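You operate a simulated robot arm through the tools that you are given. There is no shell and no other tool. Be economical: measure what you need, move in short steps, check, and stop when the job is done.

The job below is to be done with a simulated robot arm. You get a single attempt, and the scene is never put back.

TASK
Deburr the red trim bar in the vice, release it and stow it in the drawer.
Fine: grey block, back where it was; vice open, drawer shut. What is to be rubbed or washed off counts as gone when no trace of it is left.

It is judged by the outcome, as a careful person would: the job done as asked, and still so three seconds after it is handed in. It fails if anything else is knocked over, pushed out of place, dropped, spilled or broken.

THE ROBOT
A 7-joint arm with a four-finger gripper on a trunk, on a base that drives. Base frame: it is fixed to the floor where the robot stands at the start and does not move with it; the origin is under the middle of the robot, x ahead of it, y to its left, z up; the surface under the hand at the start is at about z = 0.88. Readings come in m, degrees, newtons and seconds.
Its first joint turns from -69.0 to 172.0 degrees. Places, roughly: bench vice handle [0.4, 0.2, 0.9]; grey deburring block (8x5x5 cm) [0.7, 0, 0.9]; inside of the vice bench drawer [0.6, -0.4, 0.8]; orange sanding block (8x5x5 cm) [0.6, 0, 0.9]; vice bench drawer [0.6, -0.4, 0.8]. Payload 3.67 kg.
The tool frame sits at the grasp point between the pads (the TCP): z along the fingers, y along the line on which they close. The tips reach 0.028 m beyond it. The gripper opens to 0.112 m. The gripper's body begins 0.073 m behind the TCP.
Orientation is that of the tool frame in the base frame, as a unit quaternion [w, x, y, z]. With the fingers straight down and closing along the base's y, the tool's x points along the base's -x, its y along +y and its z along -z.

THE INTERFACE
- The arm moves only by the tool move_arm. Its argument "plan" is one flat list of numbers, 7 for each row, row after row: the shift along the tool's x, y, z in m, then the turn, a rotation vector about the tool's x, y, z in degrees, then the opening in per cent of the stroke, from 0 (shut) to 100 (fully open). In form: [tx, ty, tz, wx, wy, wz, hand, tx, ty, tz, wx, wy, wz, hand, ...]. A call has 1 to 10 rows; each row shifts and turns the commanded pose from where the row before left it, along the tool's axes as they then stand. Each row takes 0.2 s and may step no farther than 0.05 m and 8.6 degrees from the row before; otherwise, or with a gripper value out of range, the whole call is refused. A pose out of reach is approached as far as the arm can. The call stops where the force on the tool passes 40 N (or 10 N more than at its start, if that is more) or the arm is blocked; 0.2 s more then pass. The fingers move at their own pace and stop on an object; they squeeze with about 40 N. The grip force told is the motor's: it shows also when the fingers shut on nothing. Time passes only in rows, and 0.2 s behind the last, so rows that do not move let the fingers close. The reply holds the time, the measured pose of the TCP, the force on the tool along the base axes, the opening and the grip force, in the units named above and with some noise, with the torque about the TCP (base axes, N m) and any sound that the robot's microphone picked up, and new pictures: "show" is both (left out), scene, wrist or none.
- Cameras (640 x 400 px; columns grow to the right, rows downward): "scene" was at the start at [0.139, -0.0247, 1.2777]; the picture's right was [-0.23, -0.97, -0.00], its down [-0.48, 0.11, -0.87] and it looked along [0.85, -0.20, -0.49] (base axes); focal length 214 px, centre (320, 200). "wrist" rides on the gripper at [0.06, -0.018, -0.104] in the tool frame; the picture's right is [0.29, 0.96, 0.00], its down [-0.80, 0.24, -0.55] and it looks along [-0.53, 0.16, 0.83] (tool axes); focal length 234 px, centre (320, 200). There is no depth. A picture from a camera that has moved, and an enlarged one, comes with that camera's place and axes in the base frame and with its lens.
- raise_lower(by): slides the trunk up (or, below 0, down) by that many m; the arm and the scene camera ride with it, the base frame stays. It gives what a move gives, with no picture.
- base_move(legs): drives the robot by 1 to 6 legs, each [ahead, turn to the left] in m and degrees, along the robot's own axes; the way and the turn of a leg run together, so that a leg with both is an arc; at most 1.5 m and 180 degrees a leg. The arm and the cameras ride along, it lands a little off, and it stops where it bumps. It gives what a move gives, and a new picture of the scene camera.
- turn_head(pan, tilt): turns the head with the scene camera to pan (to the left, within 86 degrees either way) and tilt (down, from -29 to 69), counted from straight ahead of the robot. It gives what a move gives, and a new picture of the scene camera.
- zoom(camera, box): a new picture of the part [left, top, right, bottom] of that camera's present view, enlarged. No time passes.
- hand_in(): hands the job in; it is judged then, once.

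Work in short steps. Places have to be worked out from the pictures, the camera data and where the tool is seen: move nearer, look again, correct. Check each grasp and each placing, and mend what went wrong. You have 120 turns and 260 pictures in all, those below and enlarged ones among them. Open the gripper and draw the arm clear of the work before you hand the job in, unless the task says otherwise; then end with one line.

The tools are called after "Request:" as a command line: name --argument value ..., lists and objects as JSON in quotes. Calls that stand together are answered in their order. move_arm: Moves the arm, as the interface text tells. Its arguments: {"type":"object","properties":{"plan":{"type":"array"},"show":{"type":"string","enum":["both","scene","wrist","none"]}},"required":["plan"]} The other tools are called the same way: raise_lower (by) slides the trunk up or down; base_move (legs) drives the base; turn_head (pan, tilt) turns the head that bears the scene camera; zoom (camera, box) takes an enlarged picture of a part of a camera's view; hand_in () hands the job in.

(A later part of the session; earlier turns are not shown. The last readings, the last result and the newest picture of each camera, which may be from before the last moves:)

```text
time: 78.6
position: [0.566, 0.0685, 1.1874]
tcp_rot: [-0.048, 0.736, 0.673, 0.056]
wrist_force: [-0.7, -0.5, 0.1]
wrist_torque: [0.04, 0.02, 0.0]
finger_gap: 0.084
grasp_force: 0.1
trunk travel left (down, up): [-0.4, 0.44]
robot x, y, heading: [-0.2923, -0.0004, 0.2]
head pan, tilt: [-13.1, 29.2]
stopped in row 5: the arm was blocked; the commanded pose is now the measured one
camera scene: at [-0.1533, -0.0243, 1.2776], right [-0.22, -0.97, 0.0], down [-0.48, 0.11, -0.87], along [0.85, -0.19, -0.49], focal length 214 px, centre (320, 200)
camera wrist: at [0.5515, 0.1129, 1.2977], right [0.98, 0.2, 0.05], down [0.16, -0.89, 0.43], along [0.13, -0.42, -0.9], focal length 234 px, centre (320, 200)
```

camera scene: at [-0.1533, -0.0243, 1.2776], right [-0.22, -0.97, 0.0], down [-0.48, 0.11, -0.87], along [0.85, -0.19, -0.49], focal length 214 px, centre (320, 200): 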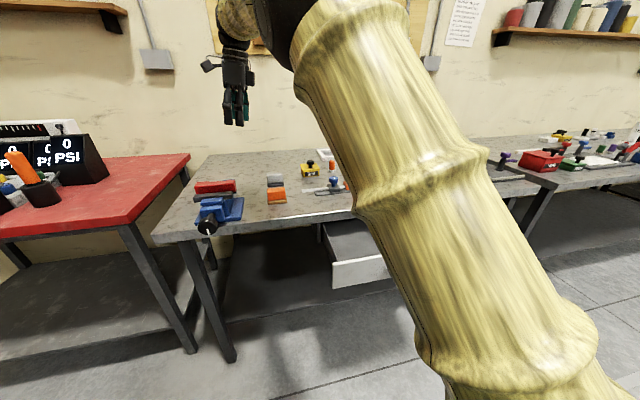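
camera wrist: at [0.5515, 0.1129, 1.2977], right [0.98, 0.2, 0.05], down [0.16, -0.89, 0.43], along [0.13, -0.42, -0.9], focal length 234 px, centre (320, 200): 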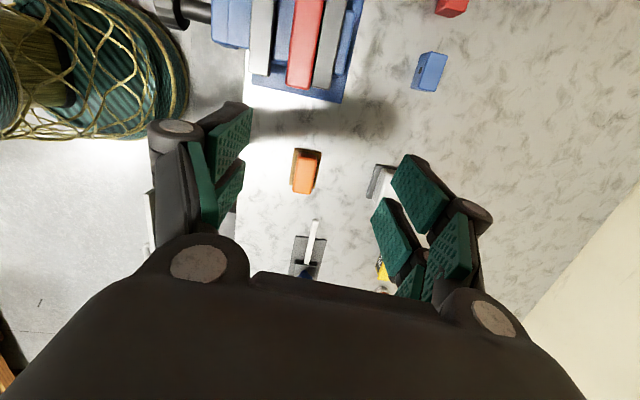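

Positive roll hits a joint limit here. I level and roll the other way (toward -90°) instead.

Request:
move_arm --plan '[0, 0, 0, 0.7, -8.3, 0, 75, 0, 0, 0, 0, 0, -8.5, 75, 0, 0, 0, 0, 0, -8.5, 75, 0, 0, 0, 0, 0, -8.5, 75, 0, 0, 0, 0, 0, -8.5, 75, 0, 0, 0, 0, 0, -8.5, 75, 0, 0, 0, 0, 0, -8.5, 75, 0, 0, 0, 0, 0, -8.5, 75, 0, 0, 0, 0, 0, -8.5, 75, 0, 0, 0, 0, 0, -8.5, 75]' --show "none"

Request:
move_arm --plan '[0, 0, 0, 0, 0, -8.5, 75, 0, 0, 0, 0, 0, -8.5, 75, 0, 0, 0, 0, 0, -8.5, 75, 0, 0, 0, 0, 0, -8.5, 75, 0, 0, 0, 0, 0, -8.5, 75, 0, 0, 0, 0, 0, -8.5, 75, 0, 0, 0, 0, 0, -8.5, 75, 0, 0, 0, 0, 0, -8.5, 75, 0, 0, 0, 0, 0, -8.5, 75, 0, 0, 0, 0, 0, -8.5, 75]' --show "none"

```text
time: 80.8
position: [0.5644, 0.0725, 1.1875]
tcp_rot: [-0.002, 0.159, 0.987, -0.001]
wrist_force: [0.7, 0.1, -0.2]
wrist_torque: [0.01, -0.01, 0.0]
finger_gap: 0.0841
grasp_force: 0.0
trunk travel left (down, up): [-0.4, 0.44]
robot x, y, heading: [-0.2902, 0.0046, 0.2]
head pan, tilt: [-13.1, 29.2]
```

```text
time: 83.0
position: [0.5637, 0.0735, 1.1866]
tcp_rot: [-0.003, -0.549, 0.836, 0.0]
wrist_force: [-0.1, 0.1, -0.2]
wrist_torque: [0.0, 0.02, -0.01]
finger_gap: 0.0842
grasp_force: 0.0
trunk travel left (down, up): [-0.4, 0.44]
robot x, y, heading: [-0.2948, -0.0013, -0.1]
head pan, tilt: [-13.1, 29.2]
```

Rolling freely this way. I finish the roll and move above the bar at z≈1.10.

Request:
move_arm --plan '[0, 0, 0, 0, 0, -7.8, 75, 0, 0, 0, 0, 0, -7.8, 75, 0, 0, 0, 0, 0, -7.8, 75, -0.0313, 0.0087, 0.029, 0, 0, 0, 75, -0.0313, 0.0087, 0.029, 0, 0, 0, 75, -0.0313, 0.0087, 0.029, 0, 0, 0, 75, 0, 0, 0, 0, 0, 0, 75]'

```text
time: 84.6
position: [0.5377, 0.1656, 1.1009]
tcp_rot: [-0.003, -0.707, 0.707, 0.001]
wrist_force: [-0.4, 0.4, -0.1]
wrist_torque: [0.01, 0.01, 0.0]
finger_gap: 0.0839
grasp_force: 0.0
trunk travel left (down, up): [-0.4, 0.44]
robot x, y, heading: [-0.2964, -0.0007, -0.1]
head pan, tilt: [-13.1, 29.2]
camera scene: at [-0.1536, -0.0236, 1.2777], right [-0.22, -0.97, 0.0], down [-0.48, 0.11, -0.87], along [0.85, -0.19, -0.49], focal length 214 px, centre (320, 200)
camera wrist: at [0.5561, 0.1059, 1.2048], right [-0.96, -0.29, 0.01], down [-0.24, 0.8, 0.55], along [-0.16, 0.53, -0.83], focal length 234 px, centre (320, 200)
```

scene: 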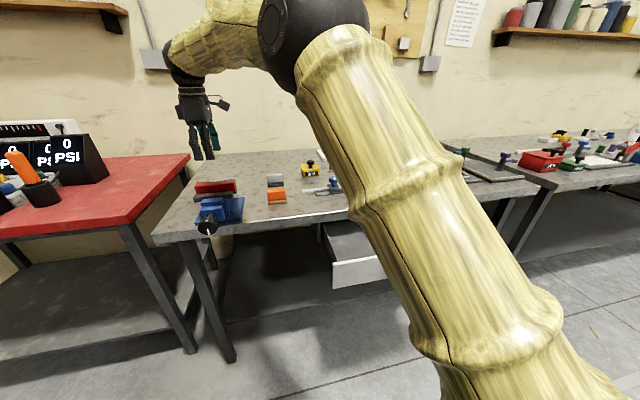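
wrist: 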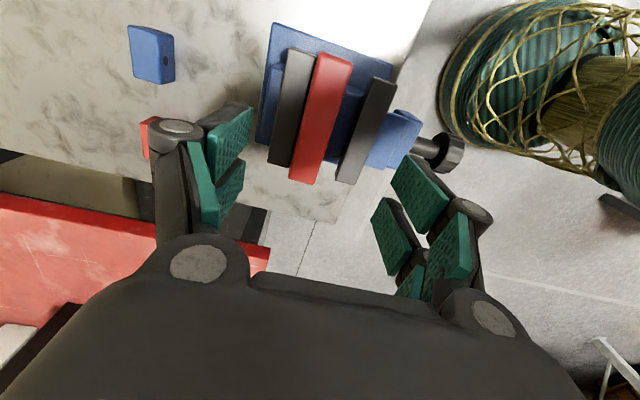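

Good view. I zoom in to check the bar top and heights of the jaws.

Request:
zoom --camera "wrist" --box '[240, 10, 430, 200]'

```text
2.11 times, centred on (335, 105) of wrist
camera zoom: at [0.5561, 0.1059, 1.2048], right [-0.96, -0.29, 0.01], down [-0.24, 0.8, 0.55], along [-0.16, 0.53, -0.83], focal length 493 px, centre (288, 400)
```

zoom: 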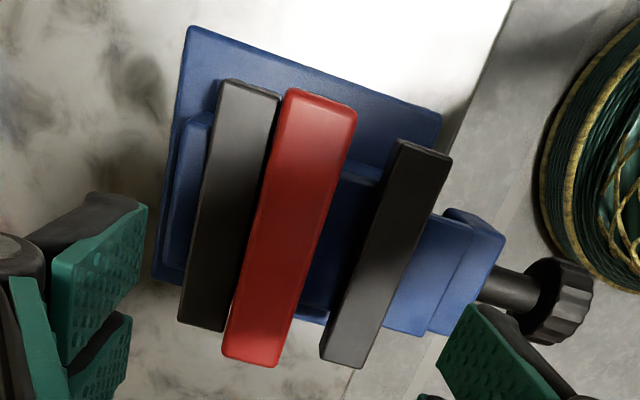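

Bar centre (0.540, 0.167), top clean all over. I lower with a 50% opening toward TCP z≈0.997, creeping at the end.

Request:
move_arm --plan '[-0.001, -0.002, 0.03, 0, 0, 0, 50, 0, 0, 0.03, 0, 0, 0, 50, 0, 0, 0.03, 0, 0, 0, 50, 0, 0, 0.007, 0, 0, 0, 50, 0, 0, 0.004, 0, 0, 0, 50, 0, 0, 0, 0, 0, 0, 50]'

```text
time: 86.0
position: [0.5387, 0.1676, 0.9996]
tcp_rot: [-0.002, -0.706, 0.708, 0.002]
wrist_force: [0.5, 0.8, 2.6]
wrist_torque: [0.06, -0.08, 0.01]
finger_gap: 0.0561
grasp_force: 0.3
trunk travel left (down, up): [-0.4, 0.44]
robot x, y, heading: [-0.2916, 0.0026, 0.6]
head pan, tilt: [-13.1, 29.2]
camera scene: at [-0.1538, -0.0233, 1.2778], right [-0.22, -0.97, 0.0], down [-0.48, 0.11, -0.87], along [0.85, -0.19, -0.49], focal length 214 px, centre (320, 200)
camera wrist: at [0.5572, 0.1073, 1.102], right [-0.96, -0.29, 0.01], down [-0.24, 0.8, 0.55], along [-0.16, 0.53, -0.83], focal length 234 px, centre (320, 200)
```

scene: 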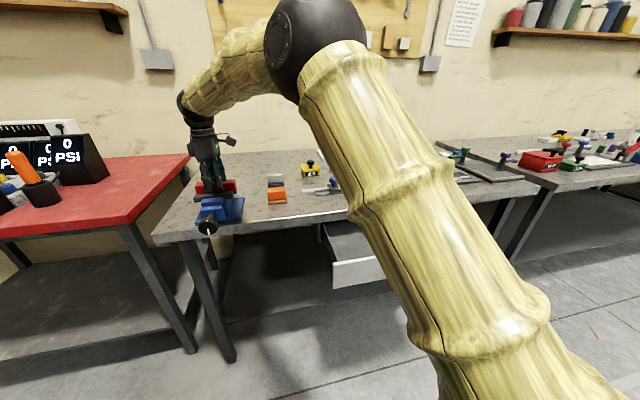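
wrist: 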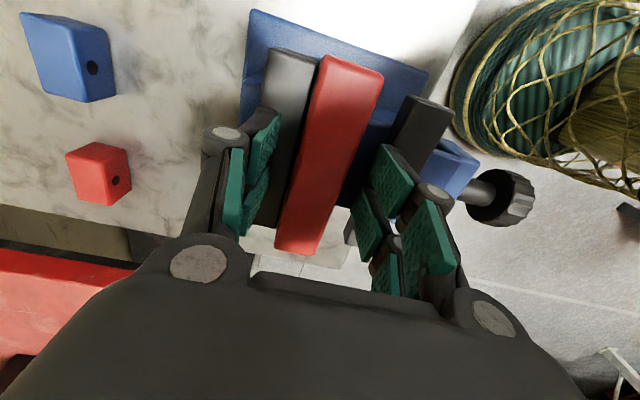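

No contact yet. I go 4 mm lower, then close.

Request:
move_arm --plan '[0, -0.001, 0.002, 0, 0, 0, 50, 0, 0, 0.003, 0, 0, 0, 50, 0, 0, 0, 0, 0, 0, 50]' --show "none"

Request:
move_arm --plan '[0, 0, 0, 0, 0, 0, 20, 0, 0, 0, 0, 0, 0, 0, 0, 0, 0, 0, 0, 0, 0]' --show "wrist"

```text
time: 86.8
position: [0.5383, 0.167, 0.9973]
tcp_rot: [0.001, -0.707, 0.707, 0.001]
wrist_force: [6.3, 2.9, 25.8]
wrist_torque: [0.27, -0.64, 0.05]
finger_gap: 0.0624
grasp_force: 4.4
trunk travel left (down, up): [-0.4, 0.44]
robot x, y, heading: [-0.2935, 0.0005, 0.6]
head pan, tilt: [-13.1, 29.2]
```

```text
time: 87.2
position: [0.5398, 0.1677, 1.0]
tcp_rot: [0.002, -0.707, 0.708, -0.001]
wrist_force: [-7.3, -0.2, 14.0]
wrist_torque: [-0.11, 0.08, 0.1]
finger_gap: 0.0313
grasp_force: 8.1
trunk travel left (down, up): [-0.4, 0.44]
robot x, y, heading: [-0.2939, 0.0021, 0.3]
head pan, tilt: [-13.1, 29.2]
stopped in row 1: the force on the tool passed its limit at 48 N (the readings are from after the stop); the commanded pose is now the measured one
camera wrist: at [0.5578, 0.107, 1.1032], right [-0.96, -0.29, -0.01], down [-0.24, 0.8, 0.55], along [-0.15, 0.53, -0.83], focal length 234 px, centre (320, 200)
```

wrist: 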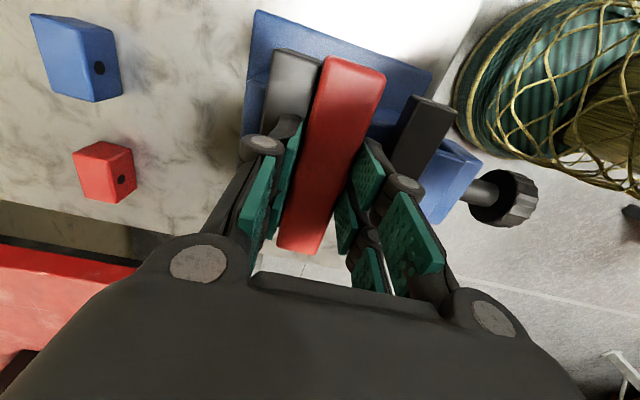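

The tips touched the jaw tops, so this is the depth limit; fingers now meet the bar (31 mm). I raise 1 mm and complete the grip.

Request:
move_arm --plan '[0, 0, -0.0005, 0, 0, 0, 0, 0, 0, 0, 0, 0, 0, 0, 0, 0, 0, 0, 0, 0, 0]' --show "none"

Request:
move_arm --plan '[0, 0, -0.005, 0, 0, 0, 0, 0, 0, -0.01, 0, 0, 0, 0, 0, 0, -0.015, 0, 0, 0, 0, 0, 0, 0, 0, 0, 0, 0]'

```text
time: 88.0
position: [0.5398, 0.1678, 1.0001]
tcp_rot: [0.003, -0.706, 0.708, -0.001]
wrist_force: [-17.7, -2.6, 13.6]
wrist_torque: [-0.08, 0.26, 0.06]
finger_gap: 0.0295
grasp_force: 39.8
trunk travel left (down, up): [-0.4, 0.44]
robot x, y, heading: [-0.2973, 0.0011, 0.3]
head pan, tilt: [-13.1, 29.2]
```

```text
time: 89.0
position: [0.544, 0.1677, 1.0282]
tcp_rot: [0.002, -0.706, 0.708, -0.001]
wrist_force: [0.9, -1.0, -0.4]
wrist_torque: [0.02, -0.02, 0.0]
finger_gap: 0.0296
grasp_force: 39.9
trunk travel left (down, up): [-0.4, 0.44]
robot x, y, heading: [-0.2928, -0.0053, 0.3]
head pan, tilt: [-13.1, 29.2]
camera scene: at [-0.1532, -0.0231, 1.2777], right [-0.22, -0.97, 0.0], down [-0.48, 0.11, -0.87], along [0.85, -0.19, -0.49], focal length 214 px, centre (320, 200)
camera wrist: at [0.5611, 0.1067, 1.1311], right [-0.96, -0.29, 0.0], down [-0.24, 0.8, 0.55], along [-0.15, 0.53, -0.83], focal length 234 px, centre (320, 200)
```

scene: 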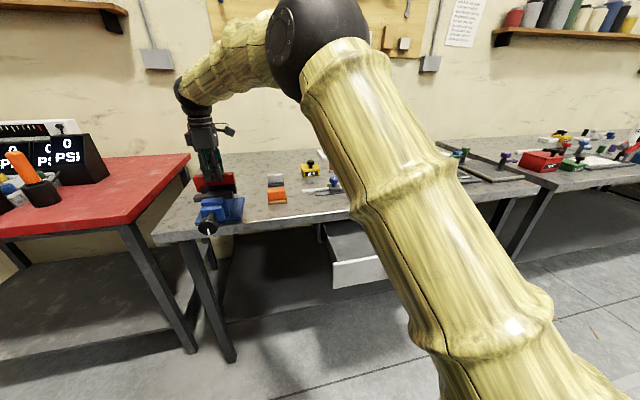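
wrist: 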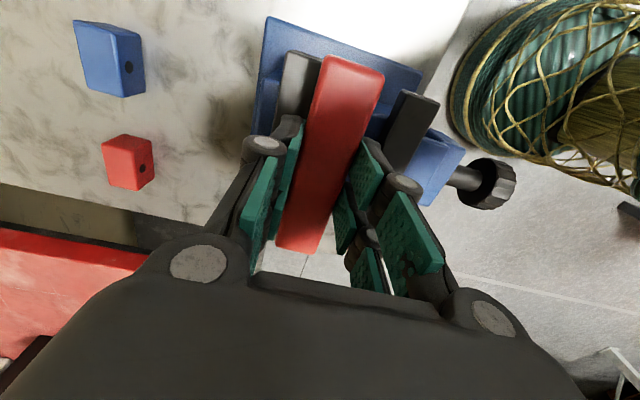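

The bar came up cleanly. I lift to z≈1.13 and carry it slowly toward the drawer.

Request:
move_arm --plan '[0, 0, -0.02, 0, 0, 0, 0, 0, 0, -0.03, 0, 0, 0, 0, 0, 0, -0.03, 0, 0, 0, 0, 0, 0, -0.03, 0, 0, 0, 0, 0.02, 0.009, 0, 0, 0, 0, 0, 0.032, 0.015, 0, 0, 0, 0, 0, 0.032, 0.015, 0, 0, 0, 0, 0, 0.032, 0.015, 0, 0, 0, 0, 0, 0.032, 0.015, 0, 0, 0, 0, 0, 0.032, 0.015, 0, 0, 0, 0, 0]' --show "wrist"

Request:
move_arm --plan '[0.032, 0.015, 0, 0, 0, 0, 0, 0.032, 0.015, 0, 0, 0, 0, 0, 0.032, 0.015, 0, 0, 0, 0, 0, 0.032, 0.015, 0, 0, 0, 0, 0, 0.032, 0.015, 0, 0, 0, 0, 0, 0.032, 0.015, 0, 0, 0, 0, 0, 0.032, 0.013, 0, 0, 0, 0, 0, 0.032, 0.012, 0, 0, 0, 0, 0, 0, 0, 0, 0, 0, 0, 0]'

```text
time: 91.2
position: [0.4578, -0.0132, 1.1362]
tcp_rot: [0.002, -0.706, 0.708, -0.001]
wrist_force: [-0.6, -0.7, -0.6]
wrist_torque: [-0.01, -0.01, -0.01]
finger_gap: 0.0297
grasp_force: 39.6
trunk travel left (down, up): [-0.4, 0.44]
robot x, y, heading: [-0.2942, -0.0005, 0.2]
head pan, tilt: [-13.1, 29.2]
camera wrist: at [0.4744, -0.0746, 1.2398], right [-0.96, -0.29, 0.0], down [-0.24, 0.8, 0.55], along [-0.16, 0.53, -0.83], focal length 234 px, centre (320, 200)
```

wrist: 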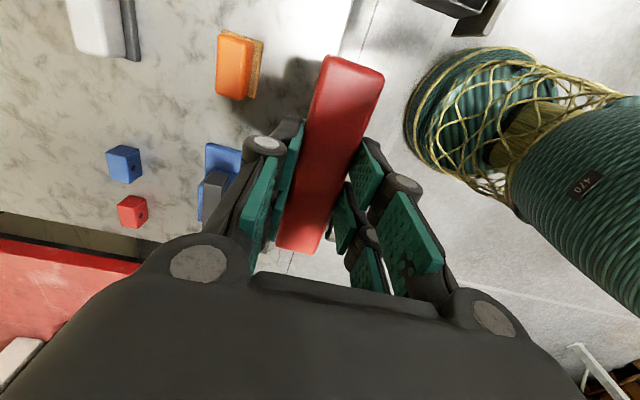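

```text
time: 93.2
position: [0.3404, -0.2653, 1.1393]
tcp_rot: [0.0, -0.707, 0.707, -0.002]
wrist_force: [-0.5, 1.9, -0.8]
wrist_torque: [-0.14, -0.06, 0.0]
finger_gap: 0.0297
grasp_force: 39.9
trunk travel left (down, up): [-0.4, 0.44]
robot x, y, heading: [-0.2912, -0.0024, 0.2]
head pan, tilt: [-13.1, 29.2]
camera scene: at [-0.1536, -0.0202, 1.2778], right [-0.22, -0.98, 0.0], down [-0.48, 0.11, -0.87], along [0.85, -0.19, -0.49], focal length 214 px, centre (320, 200)
camera wrist: at [0.3589, -0.3251, 1.2424], right [-0.96, -0.29, 0.0], down [-0.24, 0.8, 0.55], along [-0.16, 0.53, -0.84], focal length 234 px, centre (320, 200)
```

scene: 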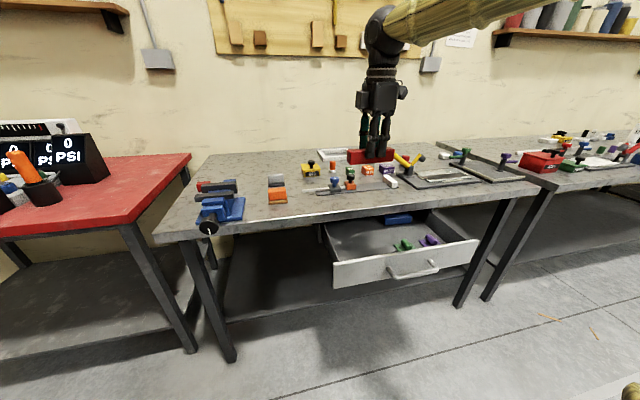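
wrist: 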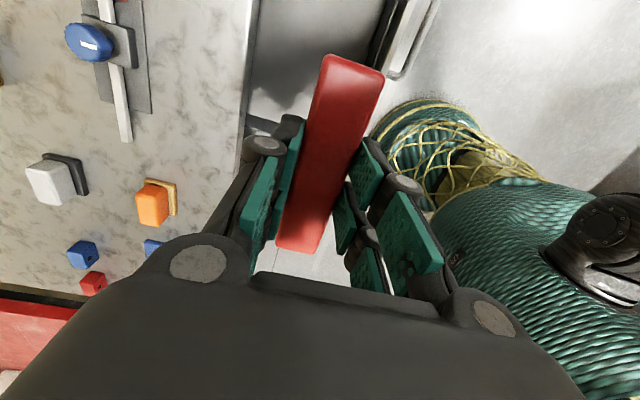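

Now the drawer is clearly visible; I zoom in on its inside.

Request:
zoom --camera "scene" --box '[310, 200, 490, 300]'

Request:
zoom --camera "scene" --box '[335, 90, 405, 170]'

```text
3.56 times, centred on (400, 250) of scene
camera zoom: at [-0.1536, -0.0202, 1.2778], right [-0.22, -0.98, 0.0], down [-0.48, 0.11, -0.87], along [0.85, -0.19, -0.49], focal length 763 px, centre (36, 22)
```

zoom: 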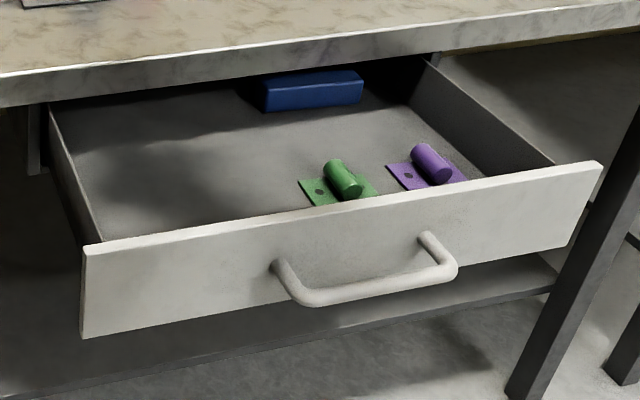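

```text
5.00 times, centred on (370, 130) of scene
camera zoom: at [-0.1536, -0.0202, 1.2778], right [-0.22, -0.98, 0.0], down [-0.48, 0.11, -0.87], along [0.85, -0.19, -0.49], focal length 1072 px, centre (70, 550)
```

zoom: 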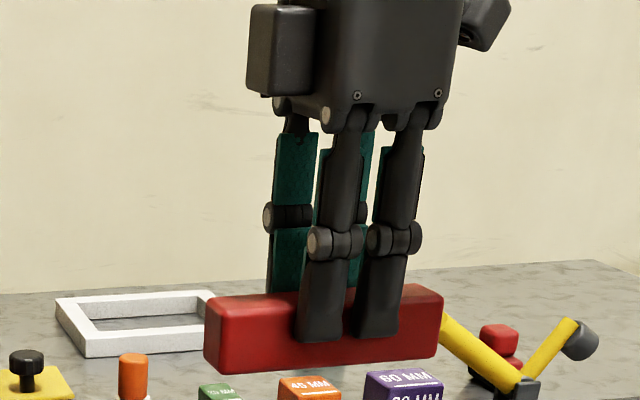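

The left half of the drawer is empty; the floor is about z 0.765, so release should be near TCP z 0.81. I descend to about z 0.86 first.

Request:
move_arm --plan '[0, 0, 0.04, 0, 0, 0, 0, 0, 0, 0.04, 0, 0, 0, 0, 0, 0, 0.04, 0, 0, 0, 0, 0, 0, 0.04, 0, 0, 0, 0, 0, 0, 0.04, 0, 0, 0, 0, 0, 0, 0.04, 0, 0, 0, 0, 0, 0, 0.03, 0, 0, 0, 0, 0, 0, 0, 0, 0, 0, 0]'

```text
time: 95.0
position: [0.3417, -0.2691, 0.8682]
tcp_rot: [0.001, -0.707, 0.708, -0.001]
wrist_force: [0.7, -0.3, -1.3]
wrist_torque: [0.01, -0.05, 0.0]
finger_gap: 0.0298
grasp_force: 39.8
trunk travel left (down, up): [-0.4, 0.44]
robot x, y, heading: [-0.2951, 0.0058, 0.2]
head pan, tilt: [-13.1, 29.2]
camera scene: at [-0.1535, -0.0237, 1.2777], right [-0.22, -0.97, 0.0], down [-0.48, 0.11, -0.87], along [0.85, -0.19, -0.49], focal length 214 px, centre (320, 200)
camera wrist: at [0.3598, -0.3302, 0.9708], right [-0.96, -0.29, 0.0], down [-0.24, 0.8, 0.55], along [-0.16, 0.53, -0.83], focal length 234 px, centre (320, 200)
```

scene: 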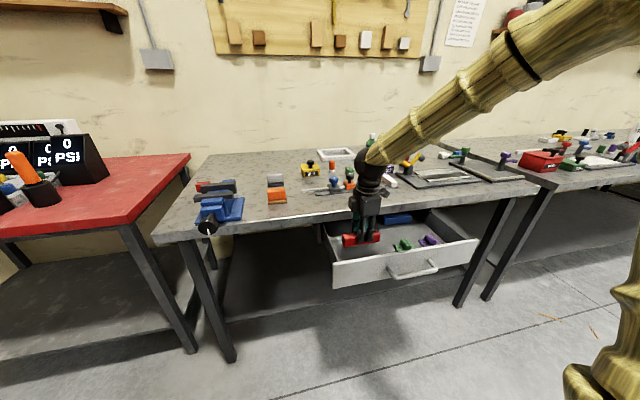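
wrist: 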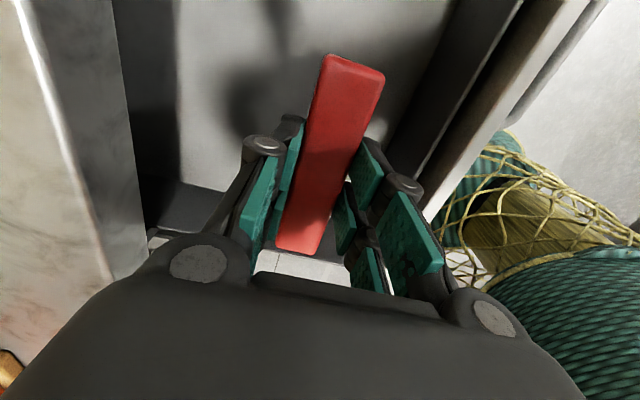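

I shift 2.5 cm toward -y for clearance from the drawer's left wall, then lower, creeping to the floor.

Request:
move_arm --plan '[0.025, 0, 0.01, 0, 0, 0, 0, 0, 0, 0.02, 0, 0, 0, 0, 0, 0, 0.012, 0, 0, 0, 0, 0, 0, 0.004, 0, 0, 0, 0, 0, 0, 0.004, 0, 0, 0, 0]'

```text
time: 96.2
position: [0.3431, -0.2943, 0.8169]
tcp_rot: [0.002, -0.706, 0.708, -0.002]
wrist_force: [0.3, 0.2, -1.6]
wrist_torque: [-0.04, 0.04, -0.01]
finger_gap: 0.0294
grasp_force: 40.1
trunk travel left (down, up): [-0.4, 0.44]
robot x, y, heading: [-0.295, 0.0014, 0.5]
head pan, tilt: [-13.1, 29.2]
camera scene: at [-0.1533, -0.0237, 1.2776], right [-0.22, -0.97, 0.0], down [-0.48, 0.11, -0.87], along [0.85, -0.19, -0.49], focal length 214 px, centre (320, 200)
camera wrist: at [0.3605, -0.3546, 0.9201], right [-0.96, -0.29, 0.0], down [-0.24, 0.8, 0.55], along [-0.16, 0.53, -0.83], focal length 234 px, centre (320, 200)
```

scene: 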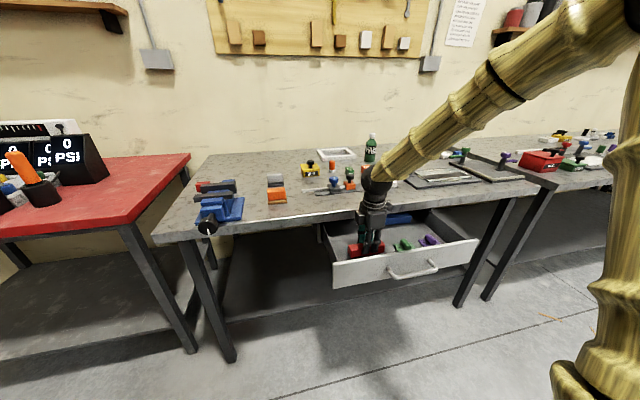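
wrist: 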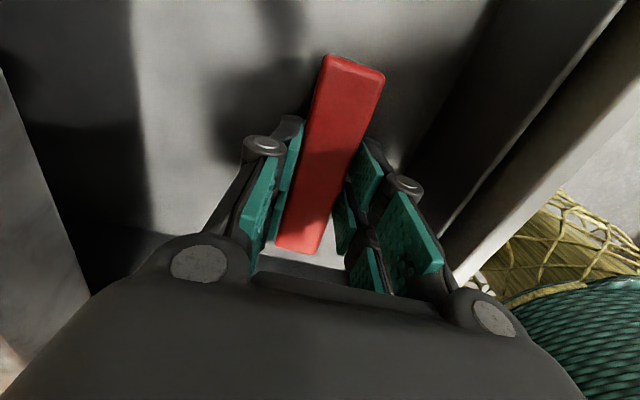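

No contact yet; I creep down in 3 mm steps until the bar touches the floor.

Request:
move_arm --plan '[0, 0, 0.003, 0, 0, 0, 0, 0, 0, 0.003, 0, 0, 0, 0, 0, 0, 0.003, 0, 0, 0, 0]' --show "none"

```text
time: 97.0
position: [0.3428, -0.2927, 0.8087]
tcp_rot: [0.0, -0.706, 0.708, -0.001]
wrist_force: [0.6, 0.1, -1.3]
wrist_torque: [-0.01, -0.02, 0.0]
finger_gap: 0.0292
grasp_force: 39.6
trunk travel left (down, up): [-0.4, 0.44]
robot x, y, heading: [-0.2929, 0.0002, 0.6]
head pan, tilt: [-13.1, 29.2]
```

Request:
move_arm --plan '[0, 0, 0.003, 0, 0, 0, 0, 0, 0, 0.003, 0, 0, 0, 0, 0, 0, 0.003, 0, 0, 0, 0, 0, 0, 0.003, 0, 0, 0, 0]'

```text
time: 98.0
position: [0.3454, -0.2922, 0.8024]
tcp_rot: [0.004, -0.706, 0.708, -0.005]
wrist_force: [2.8, -1.2, 22.7]
wrist_torque: [-0.34, 0.09, 0.0]
finger_gap: 0.0298
grasp_force: 40.1
trunk travel left (down, up): [-0.4, 0.44]
robot x, y, heading: [-0.2924, -0.0029, 0.3]
head pan, tilt: [-13.1, 29.2]
stopped in row 4: the force on the tool passed its limit at 65 N (the readings are from after the stop); the commanded pose is now the measured one
camera scene: at [-0.1547, -0.0231, 1.2778], right [-0.22, -0.97, 0.0], down [-0.47, 0.11, -0.87], along [0.85, -0.19, -0.49], focal length 214 px, centre (320, 200)
camera wrist: at [0.3623, -0.3533, 0.9047], right [-0.96, -0.29, -0.01], down [-0.24, 0.8, 0.55], along [-0.15, 0.53, -0.83], focal length 234 px, centre (320, 200)
```

scene: 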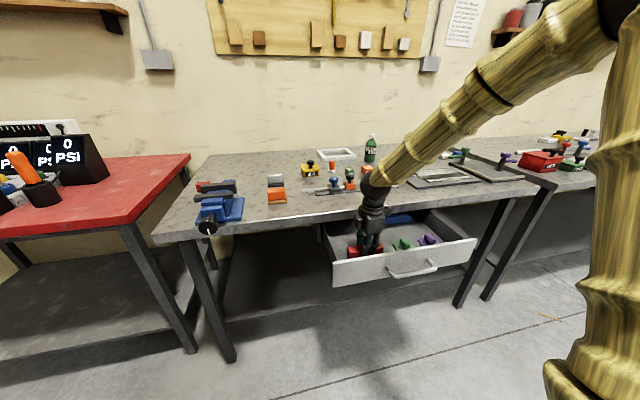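
wrist: 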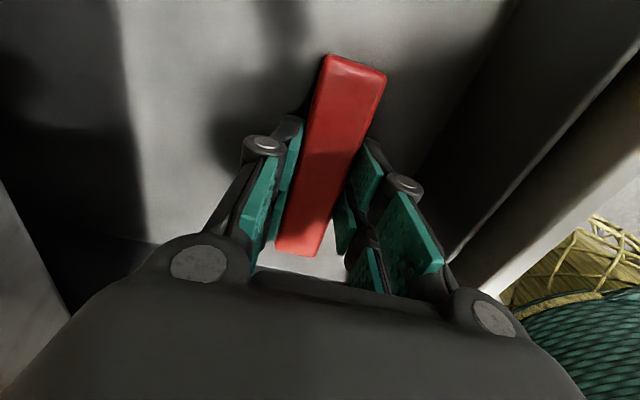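

The bar is on the drawer floor. I ease 1 mm, open, and lift away.

Request:
move_arm --plan '[0, 0, -0.001, 0, 0, 0, 0, 0, 0, 0, 0, 0, 0, 45, 0, 0, 0, 0, 0, 0, 45, 0, 0, -0.03, 0, 0, 0, 45, 0, 0, -0.04, 0, 0, 0, 45, 0, 0, -0.045, 0, 0, 0, 45, 0, 0, -0.045, 0, 0, 0, 45, 0, 0, -0.045, 0, 0, 0, 45, 0, 0, -0.045, 0, 0, 0, 45]'

```text
time: 100.0
position: [0.3446, -0.2965, 1.0476]
tcp_rot: [0.004, -0.706, 0.708, -0.001]
wrist_force: [0.2, -0.6, 0.3]
wrist_torque: [0.09, -0.01, 0.0]
finger_gap: 0.0504
grasp_force: 0.1
trunk travel left (down, up): [-0.4, 0.44]
robot x, y, heading: [-0.2933, -0.003, 0.4]
head pan, tilt: [-13.1, 29.2]
camera scene: at [-0.154, -0.0253, 1.2776], right [-0.22, -0.97, 0.0], down [-0.48, 0.11, -0.87], along [0.85, -0.19, -0.49], focal length 214 px, centre (320, 200)
camera wrist: at [0.3614, -0.3571, 1.1508], right [-0.96, -0.29, -0.01], down [-0.24, 0.8, 0.55], along [-0.15, 0.53, -0.83], focal length 234 px, centre (320, 200)
```

scene: 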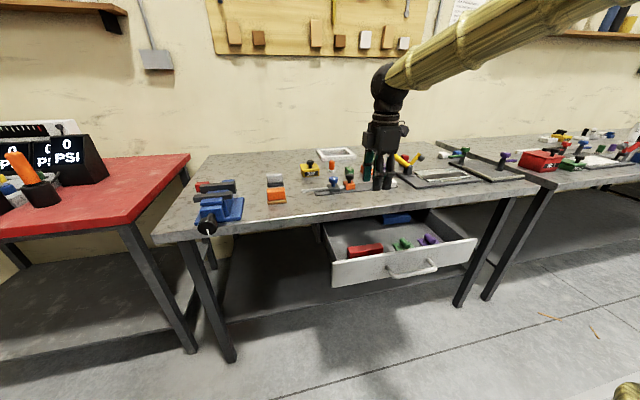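
wrist: 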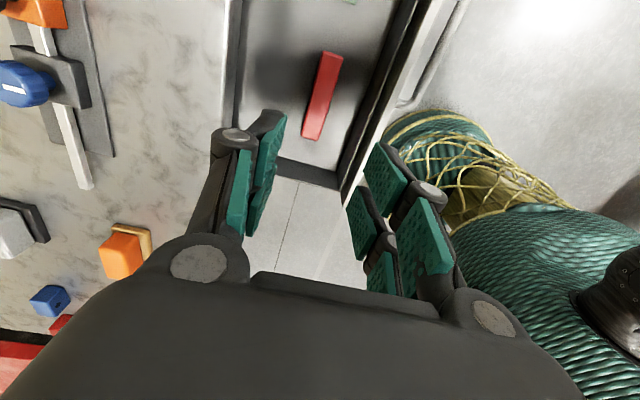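

The bar lies flat in the drawer. Now I move in front of the drawer with the gripper closing, and roll back +90° so the hand is slim in x.

Request:
move_arm --plan '[0.0187, 0.043, 0, 0, 0, 0, 45, 0.0187, 0.043, 0, 0, 0, 0, 0, 0.0187, 0.043, 0, 0, 0, 0, 0, 0.0187, 0.043, 0, 0, 0, 0, 0, 0.0187, 0.04, 0, 0, 0, 0, 0, 0, 0, 0, 0, 0, 8.5, 0, 0, 0, 0, 0, 0, 8.5, 0, 0, 0, 0, 0, 0, 8.5, 0, 0, 0, 0, 0, 0, 8.5, 0, 0, 0, 0, 0, 0, 8.5, 0]' --show "none"

Request:
move_arm --plan '[0, 0, 0, 0, 0, 8.5, 0, 0, 0, 0, 0, 0, 8.5, 0, 0, 0, 0, 0, 0, 8.5, 0, 0, 0, 0, 0, 0, 8.5, 0, 0, 0, 0, 0, 0, 8.5, 0, 0, 0, 0, 0, 0, 5, 0, 0, 0, 0, 0, 0, 0, 0]'

```text
time: 102.2
position: [0.1303, -0.3849, 1.049]
tcp_rot: [0.004, -0.401, 0.916, -0.002]
wrist_force: [0.4, 0.4, -0.6]
wrist_torque: [-0.01, 0.0, -0.02]
finger_gap: 0.0
grasp_force: 35.3
trunk travel left (down, up): [-0.4, 0.44]
robot x, y, heading: [-0.2916, 0.0026, 0.4]
head pan, tilt: [-13.1, 29.2]
```

```text
time: 103.8
position: [0.1311, -0.386, 1.0475]
tcp_rot: [0.003, 0.002, 1.0, 0.001]
wrist_force: [-0.7, -0.3, 0.1]
wrist_torque: [0.04, 0.01, 0.0]
finger_gap: 0.0
grasp_force: 35.7
trunk travel left (down, up): [-0.4, 0.44]
robot x, y, heading: [-0.2928, -0.0011, 0.3]
head pan, tilt: [-13.1, 29.2]
camera scene: at [-0.1536, -0.024, 1.2777], right [-0.22, -0.97, 0.0], down [-0.48, 0.11, -0.87], along [0.85, -0.19, -0.49], focal length 214 px, centre (320, 200)
camera wrist: at [0.0705, -0.4053, 1.1503], right [-0.28, 0.96, 0.0], down [0.79, 0.24, 0.56], along [0.54, 0.16, -0.83], focal length 234 px, centre (320, 200)
```

scene: 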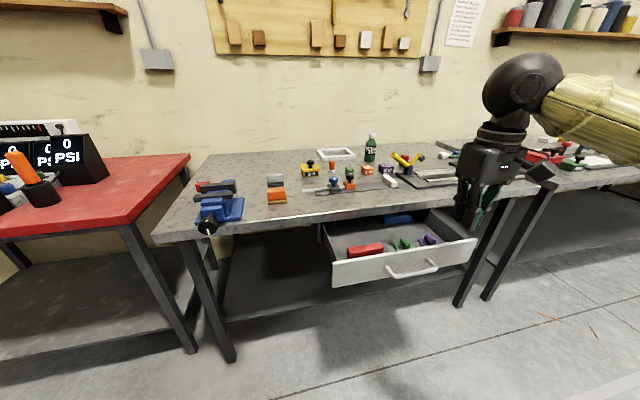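
wrist: 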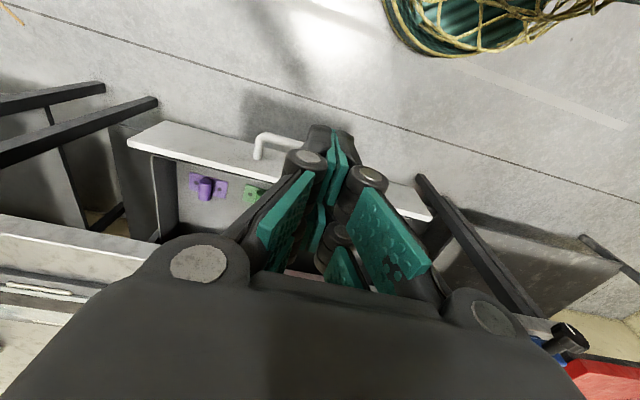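

I descend in front of the handle to TCP z≈0.803.

Request:
move_arm --plan '[0, 0, 0.041, 0, 0, 0, 0, 0, 0, 0.041, 0, 0, 0, 0, 0, 0, 0.041, 0, 0, 0, 0, 0, 0, 0.041, 0, 0, 0, 0, 0, 0, 0.041, 0, 0, 0, 0, 0, 0, 0.04, 0, 0, 0, 0, 0, 0, 0, 0, 0, 0, 0]'

```text
time: 105.3
position: [0.1329, -0.3858, 0.8004]
tcp_rot: [0.004, 0.002, 1.0, -0.001]
wrist_force: [-0.4, 0.6, -0.2]
wrist_torque: [-0.02, -0.02, 0.02]
finger_gap: 0.0
grasp_force: 35.5
trunk travel left (down, up): [-0.4, 0.44]
robot x, y, heading: [-0.291, -0.0017, 0.3]
head pan, tilt: [-13.1, 29.2]
camera scene: at [-0.1537, -0.0239, 1.2777], right [-0.22, -0.97, 0.0], down [-0.48, 0.11, -0.87], along [0.85, -0.19, -0.49], focal length 214 px, centre (320, 200)
camera wrist: at [0.073, -0.4049, 0.903], right [-0.29, 0.96, 0.0], down [0.79, 0.24, 0.56], along [0.54, 0.16, -0.83], focal length 234 px, centre (320, 200)
```

scene: 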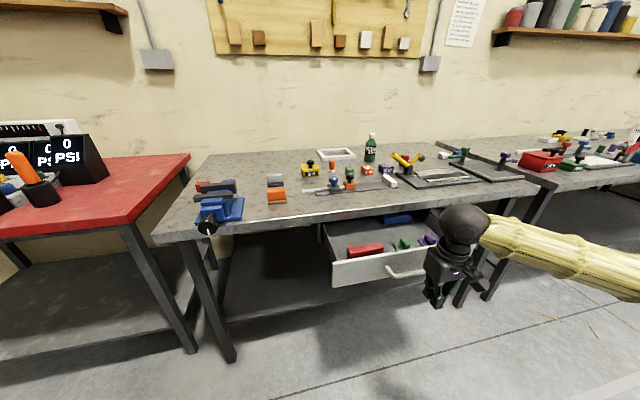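
wrist: 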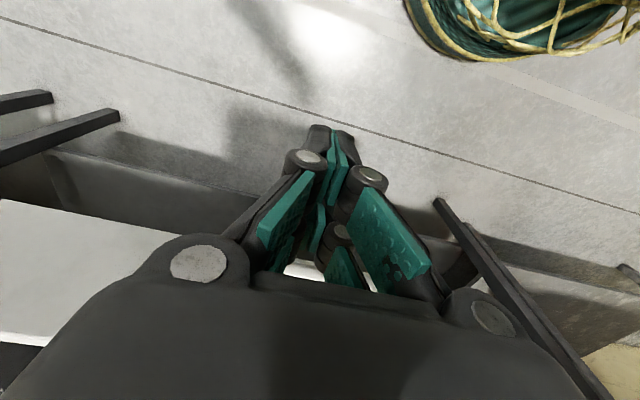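

Aligned with the handle's middle. I push gently toward +x.

Request:
move_arm --plan '[-0.02, 0, 0, 0, 0, 0, 0, -0.02, 0, 0, 0, 0, 0, 0, -0.02, 0, 0, 0, 0, 0, 0, -0.02, 0, 0, 0, 0, 0, 0, -0.02, 0, 0, 0, 0, 0, 0, -0.02, 0, 0, 0, 0, 0, 0, -0.02, 0, 0, 0, 0, 0, 0, -0.02, 0, 0, 0, 0, 0, 0, -0.02, 0, 0, 0, 0, 0, 0]' --show "scene"

```text
time: 107.3
position: [0.3141, -0.3864, 0.8048]
tcp_rot: [0.005, 0.002, 1.0, -0.001]
wrist_force: [-0.3, 1.1, -0.2]
wrist_torque: [-0.05, -0.03, 0.0]
finger_gap: 0.0003
grasp_force: 35.3
trunk travel left (down, up): [-0.4, 0.44]
robot x, y, heading: [-0.2917, -0.0012, 0.1]
head pan, tilt: [-13.1, 29.2]
camera scene: at [-0.1534, -0.0233, 1.2776], right [-0.22, -0.97, 0.0], down [-0.48, 0.11, -0.87], along [0.85, -0.19, -0.49], focal length 214 px, centre (320, 200)
```

scene: 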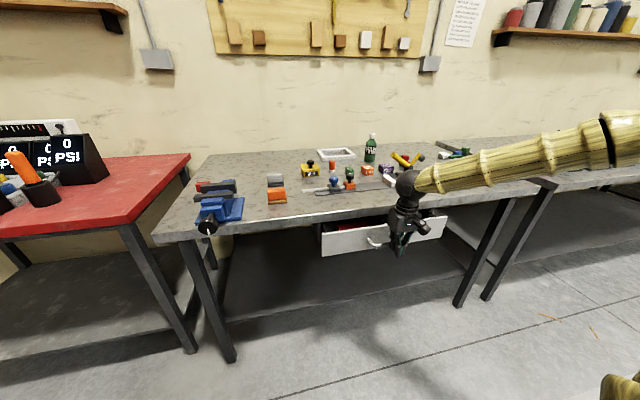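

The drawer is closing smoothly. I continue the last ~8 cm in smaller steps.

Request:
move_arm --plan '[-0.015, 0, 0, 0, 0, 0, 0, -0.015, 0, 0, 0, 0, 0, 0, -0.015, 0, 0, 0, 0, 0, 0, -0.01, 0, 0, 0, 0, 0, 0, -0.008, 0, 0, 0, 0, 0, 0, -0.005, 0, 0, 0, 0, 0, 0, -0.005, 0, 0, 0, 0, 0, 0, -0.005, 0, 0, 0, 0, 0, 0]'

```text
time: 109.0
position: [0.3781, -0.3861, 0.8036]
tcp_rot: [-0.001, 0.001, 1.0, 0.001]
wrist_force: [-12.5, 5.1, 1.6]
wrist_torque: [-0.02, 0.11, 0.15]
finger_gap: 0.0059
grasp_force: 35.4
trunk travel left (down, up): [-0.4, 0.44]
robot x, y, heading: [-0.2945, -0.0006, 0.1]
head pan, tilt: [-13.1, 29.2]
stopped in row 8: the force on the tool passed its limit at 47 N (the readings are from after the stop); the commanded pose is now the measured one
camera scene: at [-0.155, -0.0239, 1.2779], right [-0.22, -0.97, 0.0], down [-0.47, 0.11, -0.87], along [0.85, -0.2, -0.49], focal length 214 px, centre (320, 200)
camera wrist: at [0.3186, -0.4055, 0.9065], right [-0.28, 0.96, 0.0], down [0.8, 0.24, 0.55], along [0.53, 0.16, -0.83], focal length 234 px, centre (320, 200)
```

scene: 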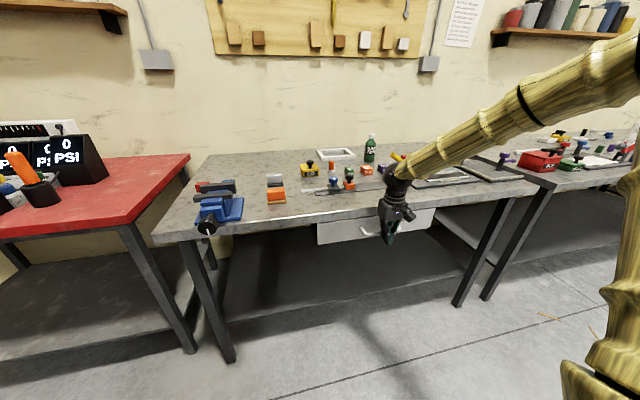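
wrist: 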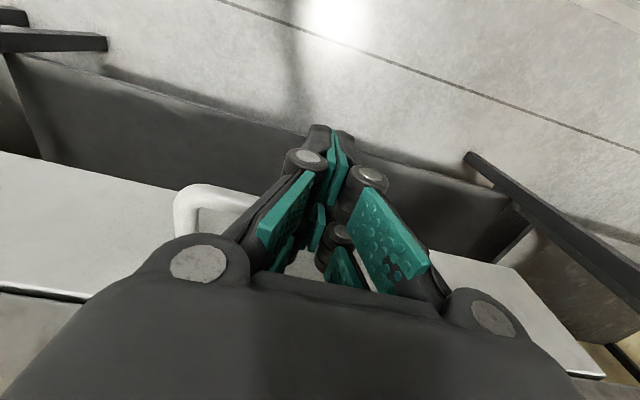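

It stopped at 47 N at what should be the end stop. I draw the hand back and up, then inspect the drawer.

Request:
move_arm --plan '[0.03, 0, 0, 0, 0, 0, 0, 0.045, 0, 0, 0, 0, 0, 0, 0.045, 0, -0.01, 0, 0, 0, 0, 0.045, 0, -0.02, 0, 0, 0, 0, 0, 0, -0.045, 0, 0, 0, 50, 0, 0, -0.045, 0, 0, 0, 100, 0, 0, -0.045, 0, 0, 0, 100, 0, 0, -0.045, 0, 0, 0, 100, 0, -0.03, -0.035, 0, 0, 0, 100]' --show "scene"

Request:
zoom --camera "scene" --box '[310, 190, 440, 271]'

Request:
zoom --camera "scene" --box '[180, 160, 300, 240]'

```text
time: 111.0
position: [0.2174, -0.4242, 1.0298]
tcp_rot: [-0.014, 0.006, 1.0, 0.019]
wrist_force: [0.3, -0.8, -0.1]
wrist_torque: [-0.01, -0.01, -0.01]
finger_gap: 0.1121
grasp_force: 0.0
trunk travel left (down, up): [-0.4, 0.44]
robot x, y, heading: [-0.2953, 0.0007, -0.1]
head pan, tilt: [-13.1, 29.2]
camera scene: at [-0.1533, -0.0122, 1.2724], right [-0.1, -1.0, 0.0], down [-0.54, 0.05, -0.84], along [0.84, -0.08, -0.54], focal length 214 px, centre (320, 200)
```

scene: 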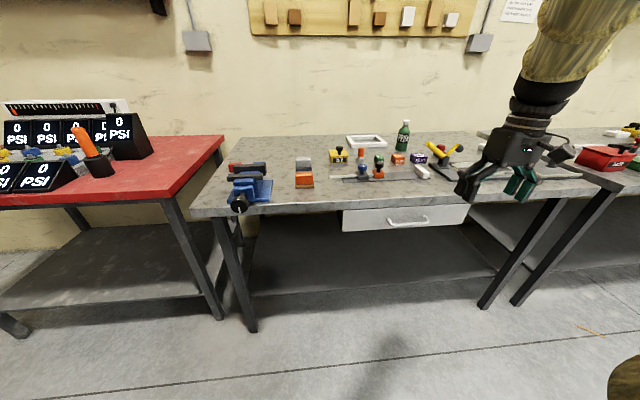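

```text
4.92 times, centred on (375, 230) of scene
camera zoom: at [-0.1533, -0.0122, 1.2724], right [-0.1, -1.0, 0.0], down [-0.54, 0.05, -0.84], along [0.84, -0.08, -0.54], focal length 1056 px, centre (49, 50)
```

zoom: 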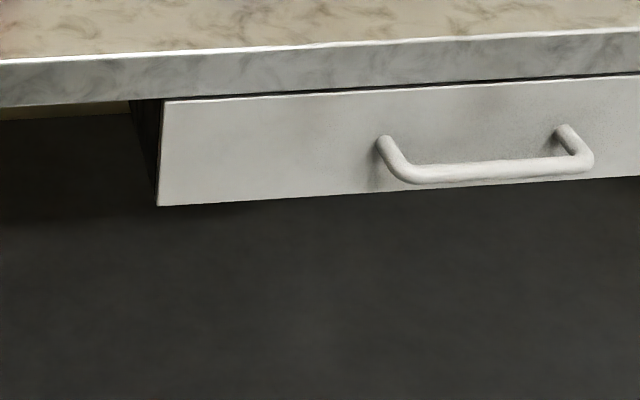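

```text
5.00 times, centred on (240, 200) of scene
camera zoom: at [-0.1533, -0.0122, 1.2724], right [-0.1, -1.0, 0.0], down [-0.54, 0.05, -0.84], along [0.84, -0.08, -0.54], focal length 1072 px, centre (720, 200)
```

zoom: 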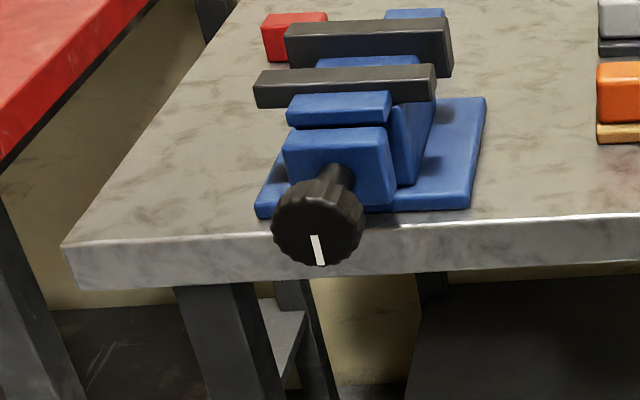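

The vice is open and empty, blocks in place. My handle estimate (x≈0.403 vs 0.406) leaves a few mm of doubt on the drawer, so I go back for a second gentle push.

Request:
move_arm --plan '[-0.03, 0.035, 0, 2.2, -1.6, -0.7, 50, -0.045, 0, 0, 0, 0, 0, 0, -0.03, 0, 0.03, 0, 0, 0, 0, 0, 0, 0.045, 0, 0, 0, 0, 0, 0, 0.045, 0, 0, 0, 0, 0, 0, 0.045, 0, 0, 0, 0, 0, 0, 0.045, 0, 0, 0, 0, 0, 0, 0.018, 0, 0, 0, 0, 0, 0, 0, 0, 0, 0, 0]'

```text
time: 113.0
position: [0.3248, -0.3892, 0.8234]
tcp_rot: [0.013, -0.004, 1.0, -0.018]
wrist_force: [0.0, 0.2, 0.8]
wrist_torque: [0.02, 0.01, 0.02]
finger_gap: 0.0001
grasp_force: 35.8
trunk travel left (down, up): [-0.4, 0.44]
robot x, y, heading: [-0.2948, -0.0031, 0.4]
head pan, tilt: [-13.1, 29.2]
camera scene: at [-0.1539, -0.0239, 1.2777], right [-0.22, -0.97, 0.0], down [-0.48, 0.11, -0.87], along [0.85, -0.2, -0.49], focal length 214 px, centre (320, 200)
camera wrist: at [0.2633, -0.4046, 0.9254], right [-0.3, 0.95, -0.04], down [0.78, 0.27, 0.56], along [0.55, 0.13, -0.82], focal length 234 px, centre (320, 200)
```

scene: 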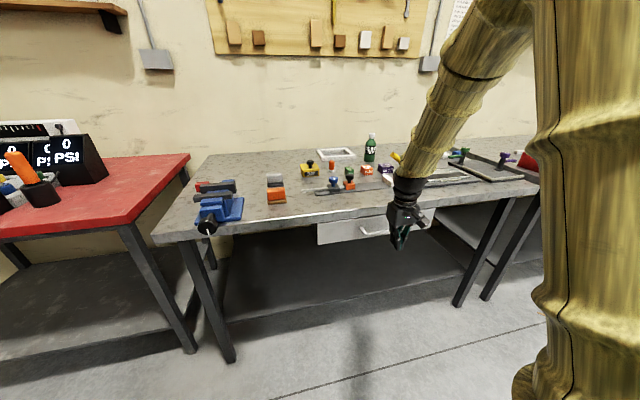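
wrist: 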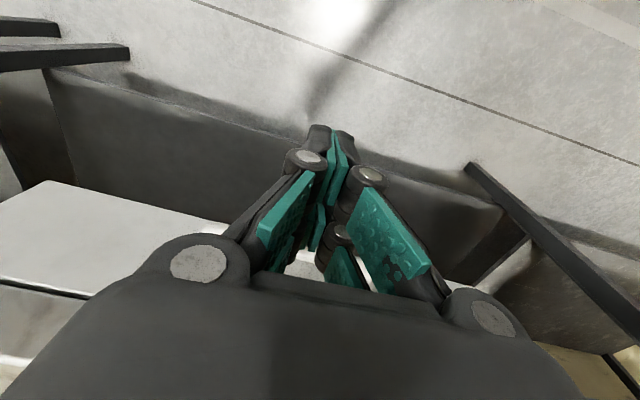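

I lower 2 cm, level, and push forward in small steps, noting where contact starts.

Request:
move_arm --plan '[0, 0, 0.02, -2.1, 1.5, 0.5, 0, -0.02, 0, 0, 0, 0, 0, 0, -0.015, 0, 0, 0, 0, 0, 0, -0.006, 0, 0, 0, 0, 0, 0, -0.004, 0, 0, 0, 0, 0, 0]' --show "none"

Request:
move_arm --plan '[-0.003, 0, 0, 0, 0, 0, 0, -0.003, 0, 0, 0, 0, 0, 0, -0.003, 0, 0, 0, 0, 0, 0, -0.003, 0, 0, 0, 0, 0, 0, -0.003, 0, 0, 0, 0, 0, 0, -0.003, 0, 0, 0, 0, 0, 0, -0.003, 0, 0, 0, 0, 0, 0]'

```text
time: 114.2
position: [0.3719, -0.3886, 0.8035]
tcp_rot: [0.0, 0.0, 1.0, 0.0]
wrist_force: [0.0, 0.3, 0.8]
wrist_torque: [0.0, 0.0, 0.06]
finger_gap: 0.0
grasp_force: 35.9
trunk travel left (down, up): [-0.4, 0.44]
robot x, y, heading: [-0.2956, -0.0038, 0.2]
head pan, tilt: [-13.1, 29.2]
```

```text
time: 115.2
position: [0.3771, -0.3891, 0.8002]
tcp_rot: [-0.006, 0.001, 1.0, 0.001]
wrist_force: [-11.5, 1.6, 0.7]
wrist_torque: [0.18, 0.13, 0.06]
finger_gap: 0.0063
grasp_force: 35.8
trunk travel left (down, up): [-0.4, 0.44]
robot x, y, heading: [-0.2945, -0.0042, 0.1]
head pan, tilt: [-13.1, 29.2]
stopped in row 5: the force on the tool passed its limit at 45 N (the readings are from after the stop); the commanded pose is now the measured one
camera scene: at [-0.1552, -0.024, 1.2779], right [-0.23, -0.97, 0.0], down [-0.47, 0.11, -0.87], along [0.85, -0.2, -0.49], focal length 214 px, centre (320, 200)
camera wrist: at [0.3195, -0.4089, 0.9044], right [-0.29, 0.96, 0.01], down [0.8, 0.24, 0.55], along [0.52, 0.16, -0.84], focal length 234 px, centre (320, 200)
```

scene: 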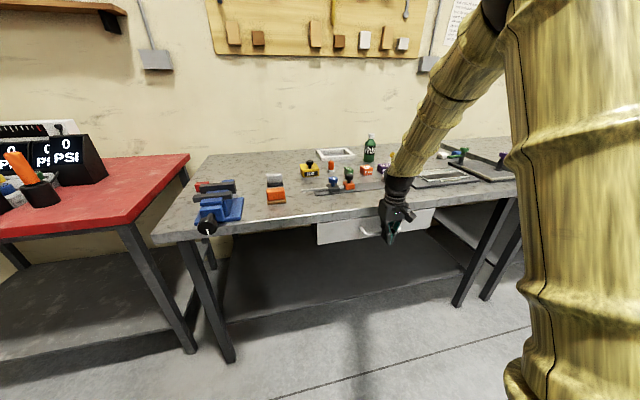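
wrist: 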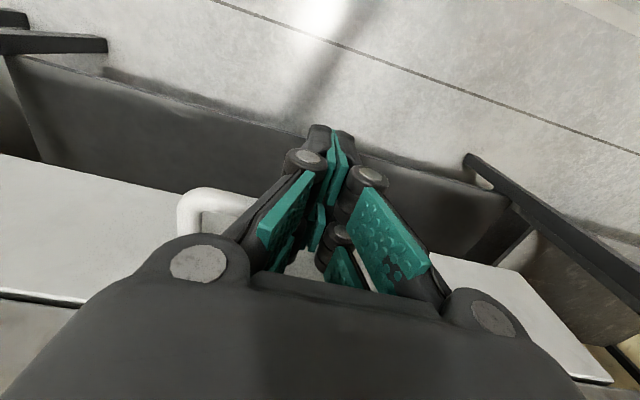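

It hits the same hard stop at the same place, so the drawer is fully home. The scene camera's axes match the first view now, so I compare by zoom.

Request:
zoom --camera "scene" --box '[310, 190, 440, 271]'

```text
4.92 times, centred on (375, 230) of scene
camera zoom: at [-0.1552, -0.024, 1.2779], right [-0.23, -0.97, 0.0], down [-0.47, 0.11, -0.87], along [0.85, -0.2, -0.49], focal length 1056 px, centre (49, 50)
```

zoom: 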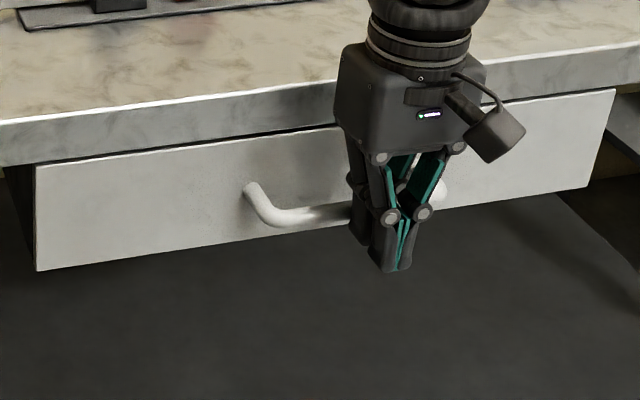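

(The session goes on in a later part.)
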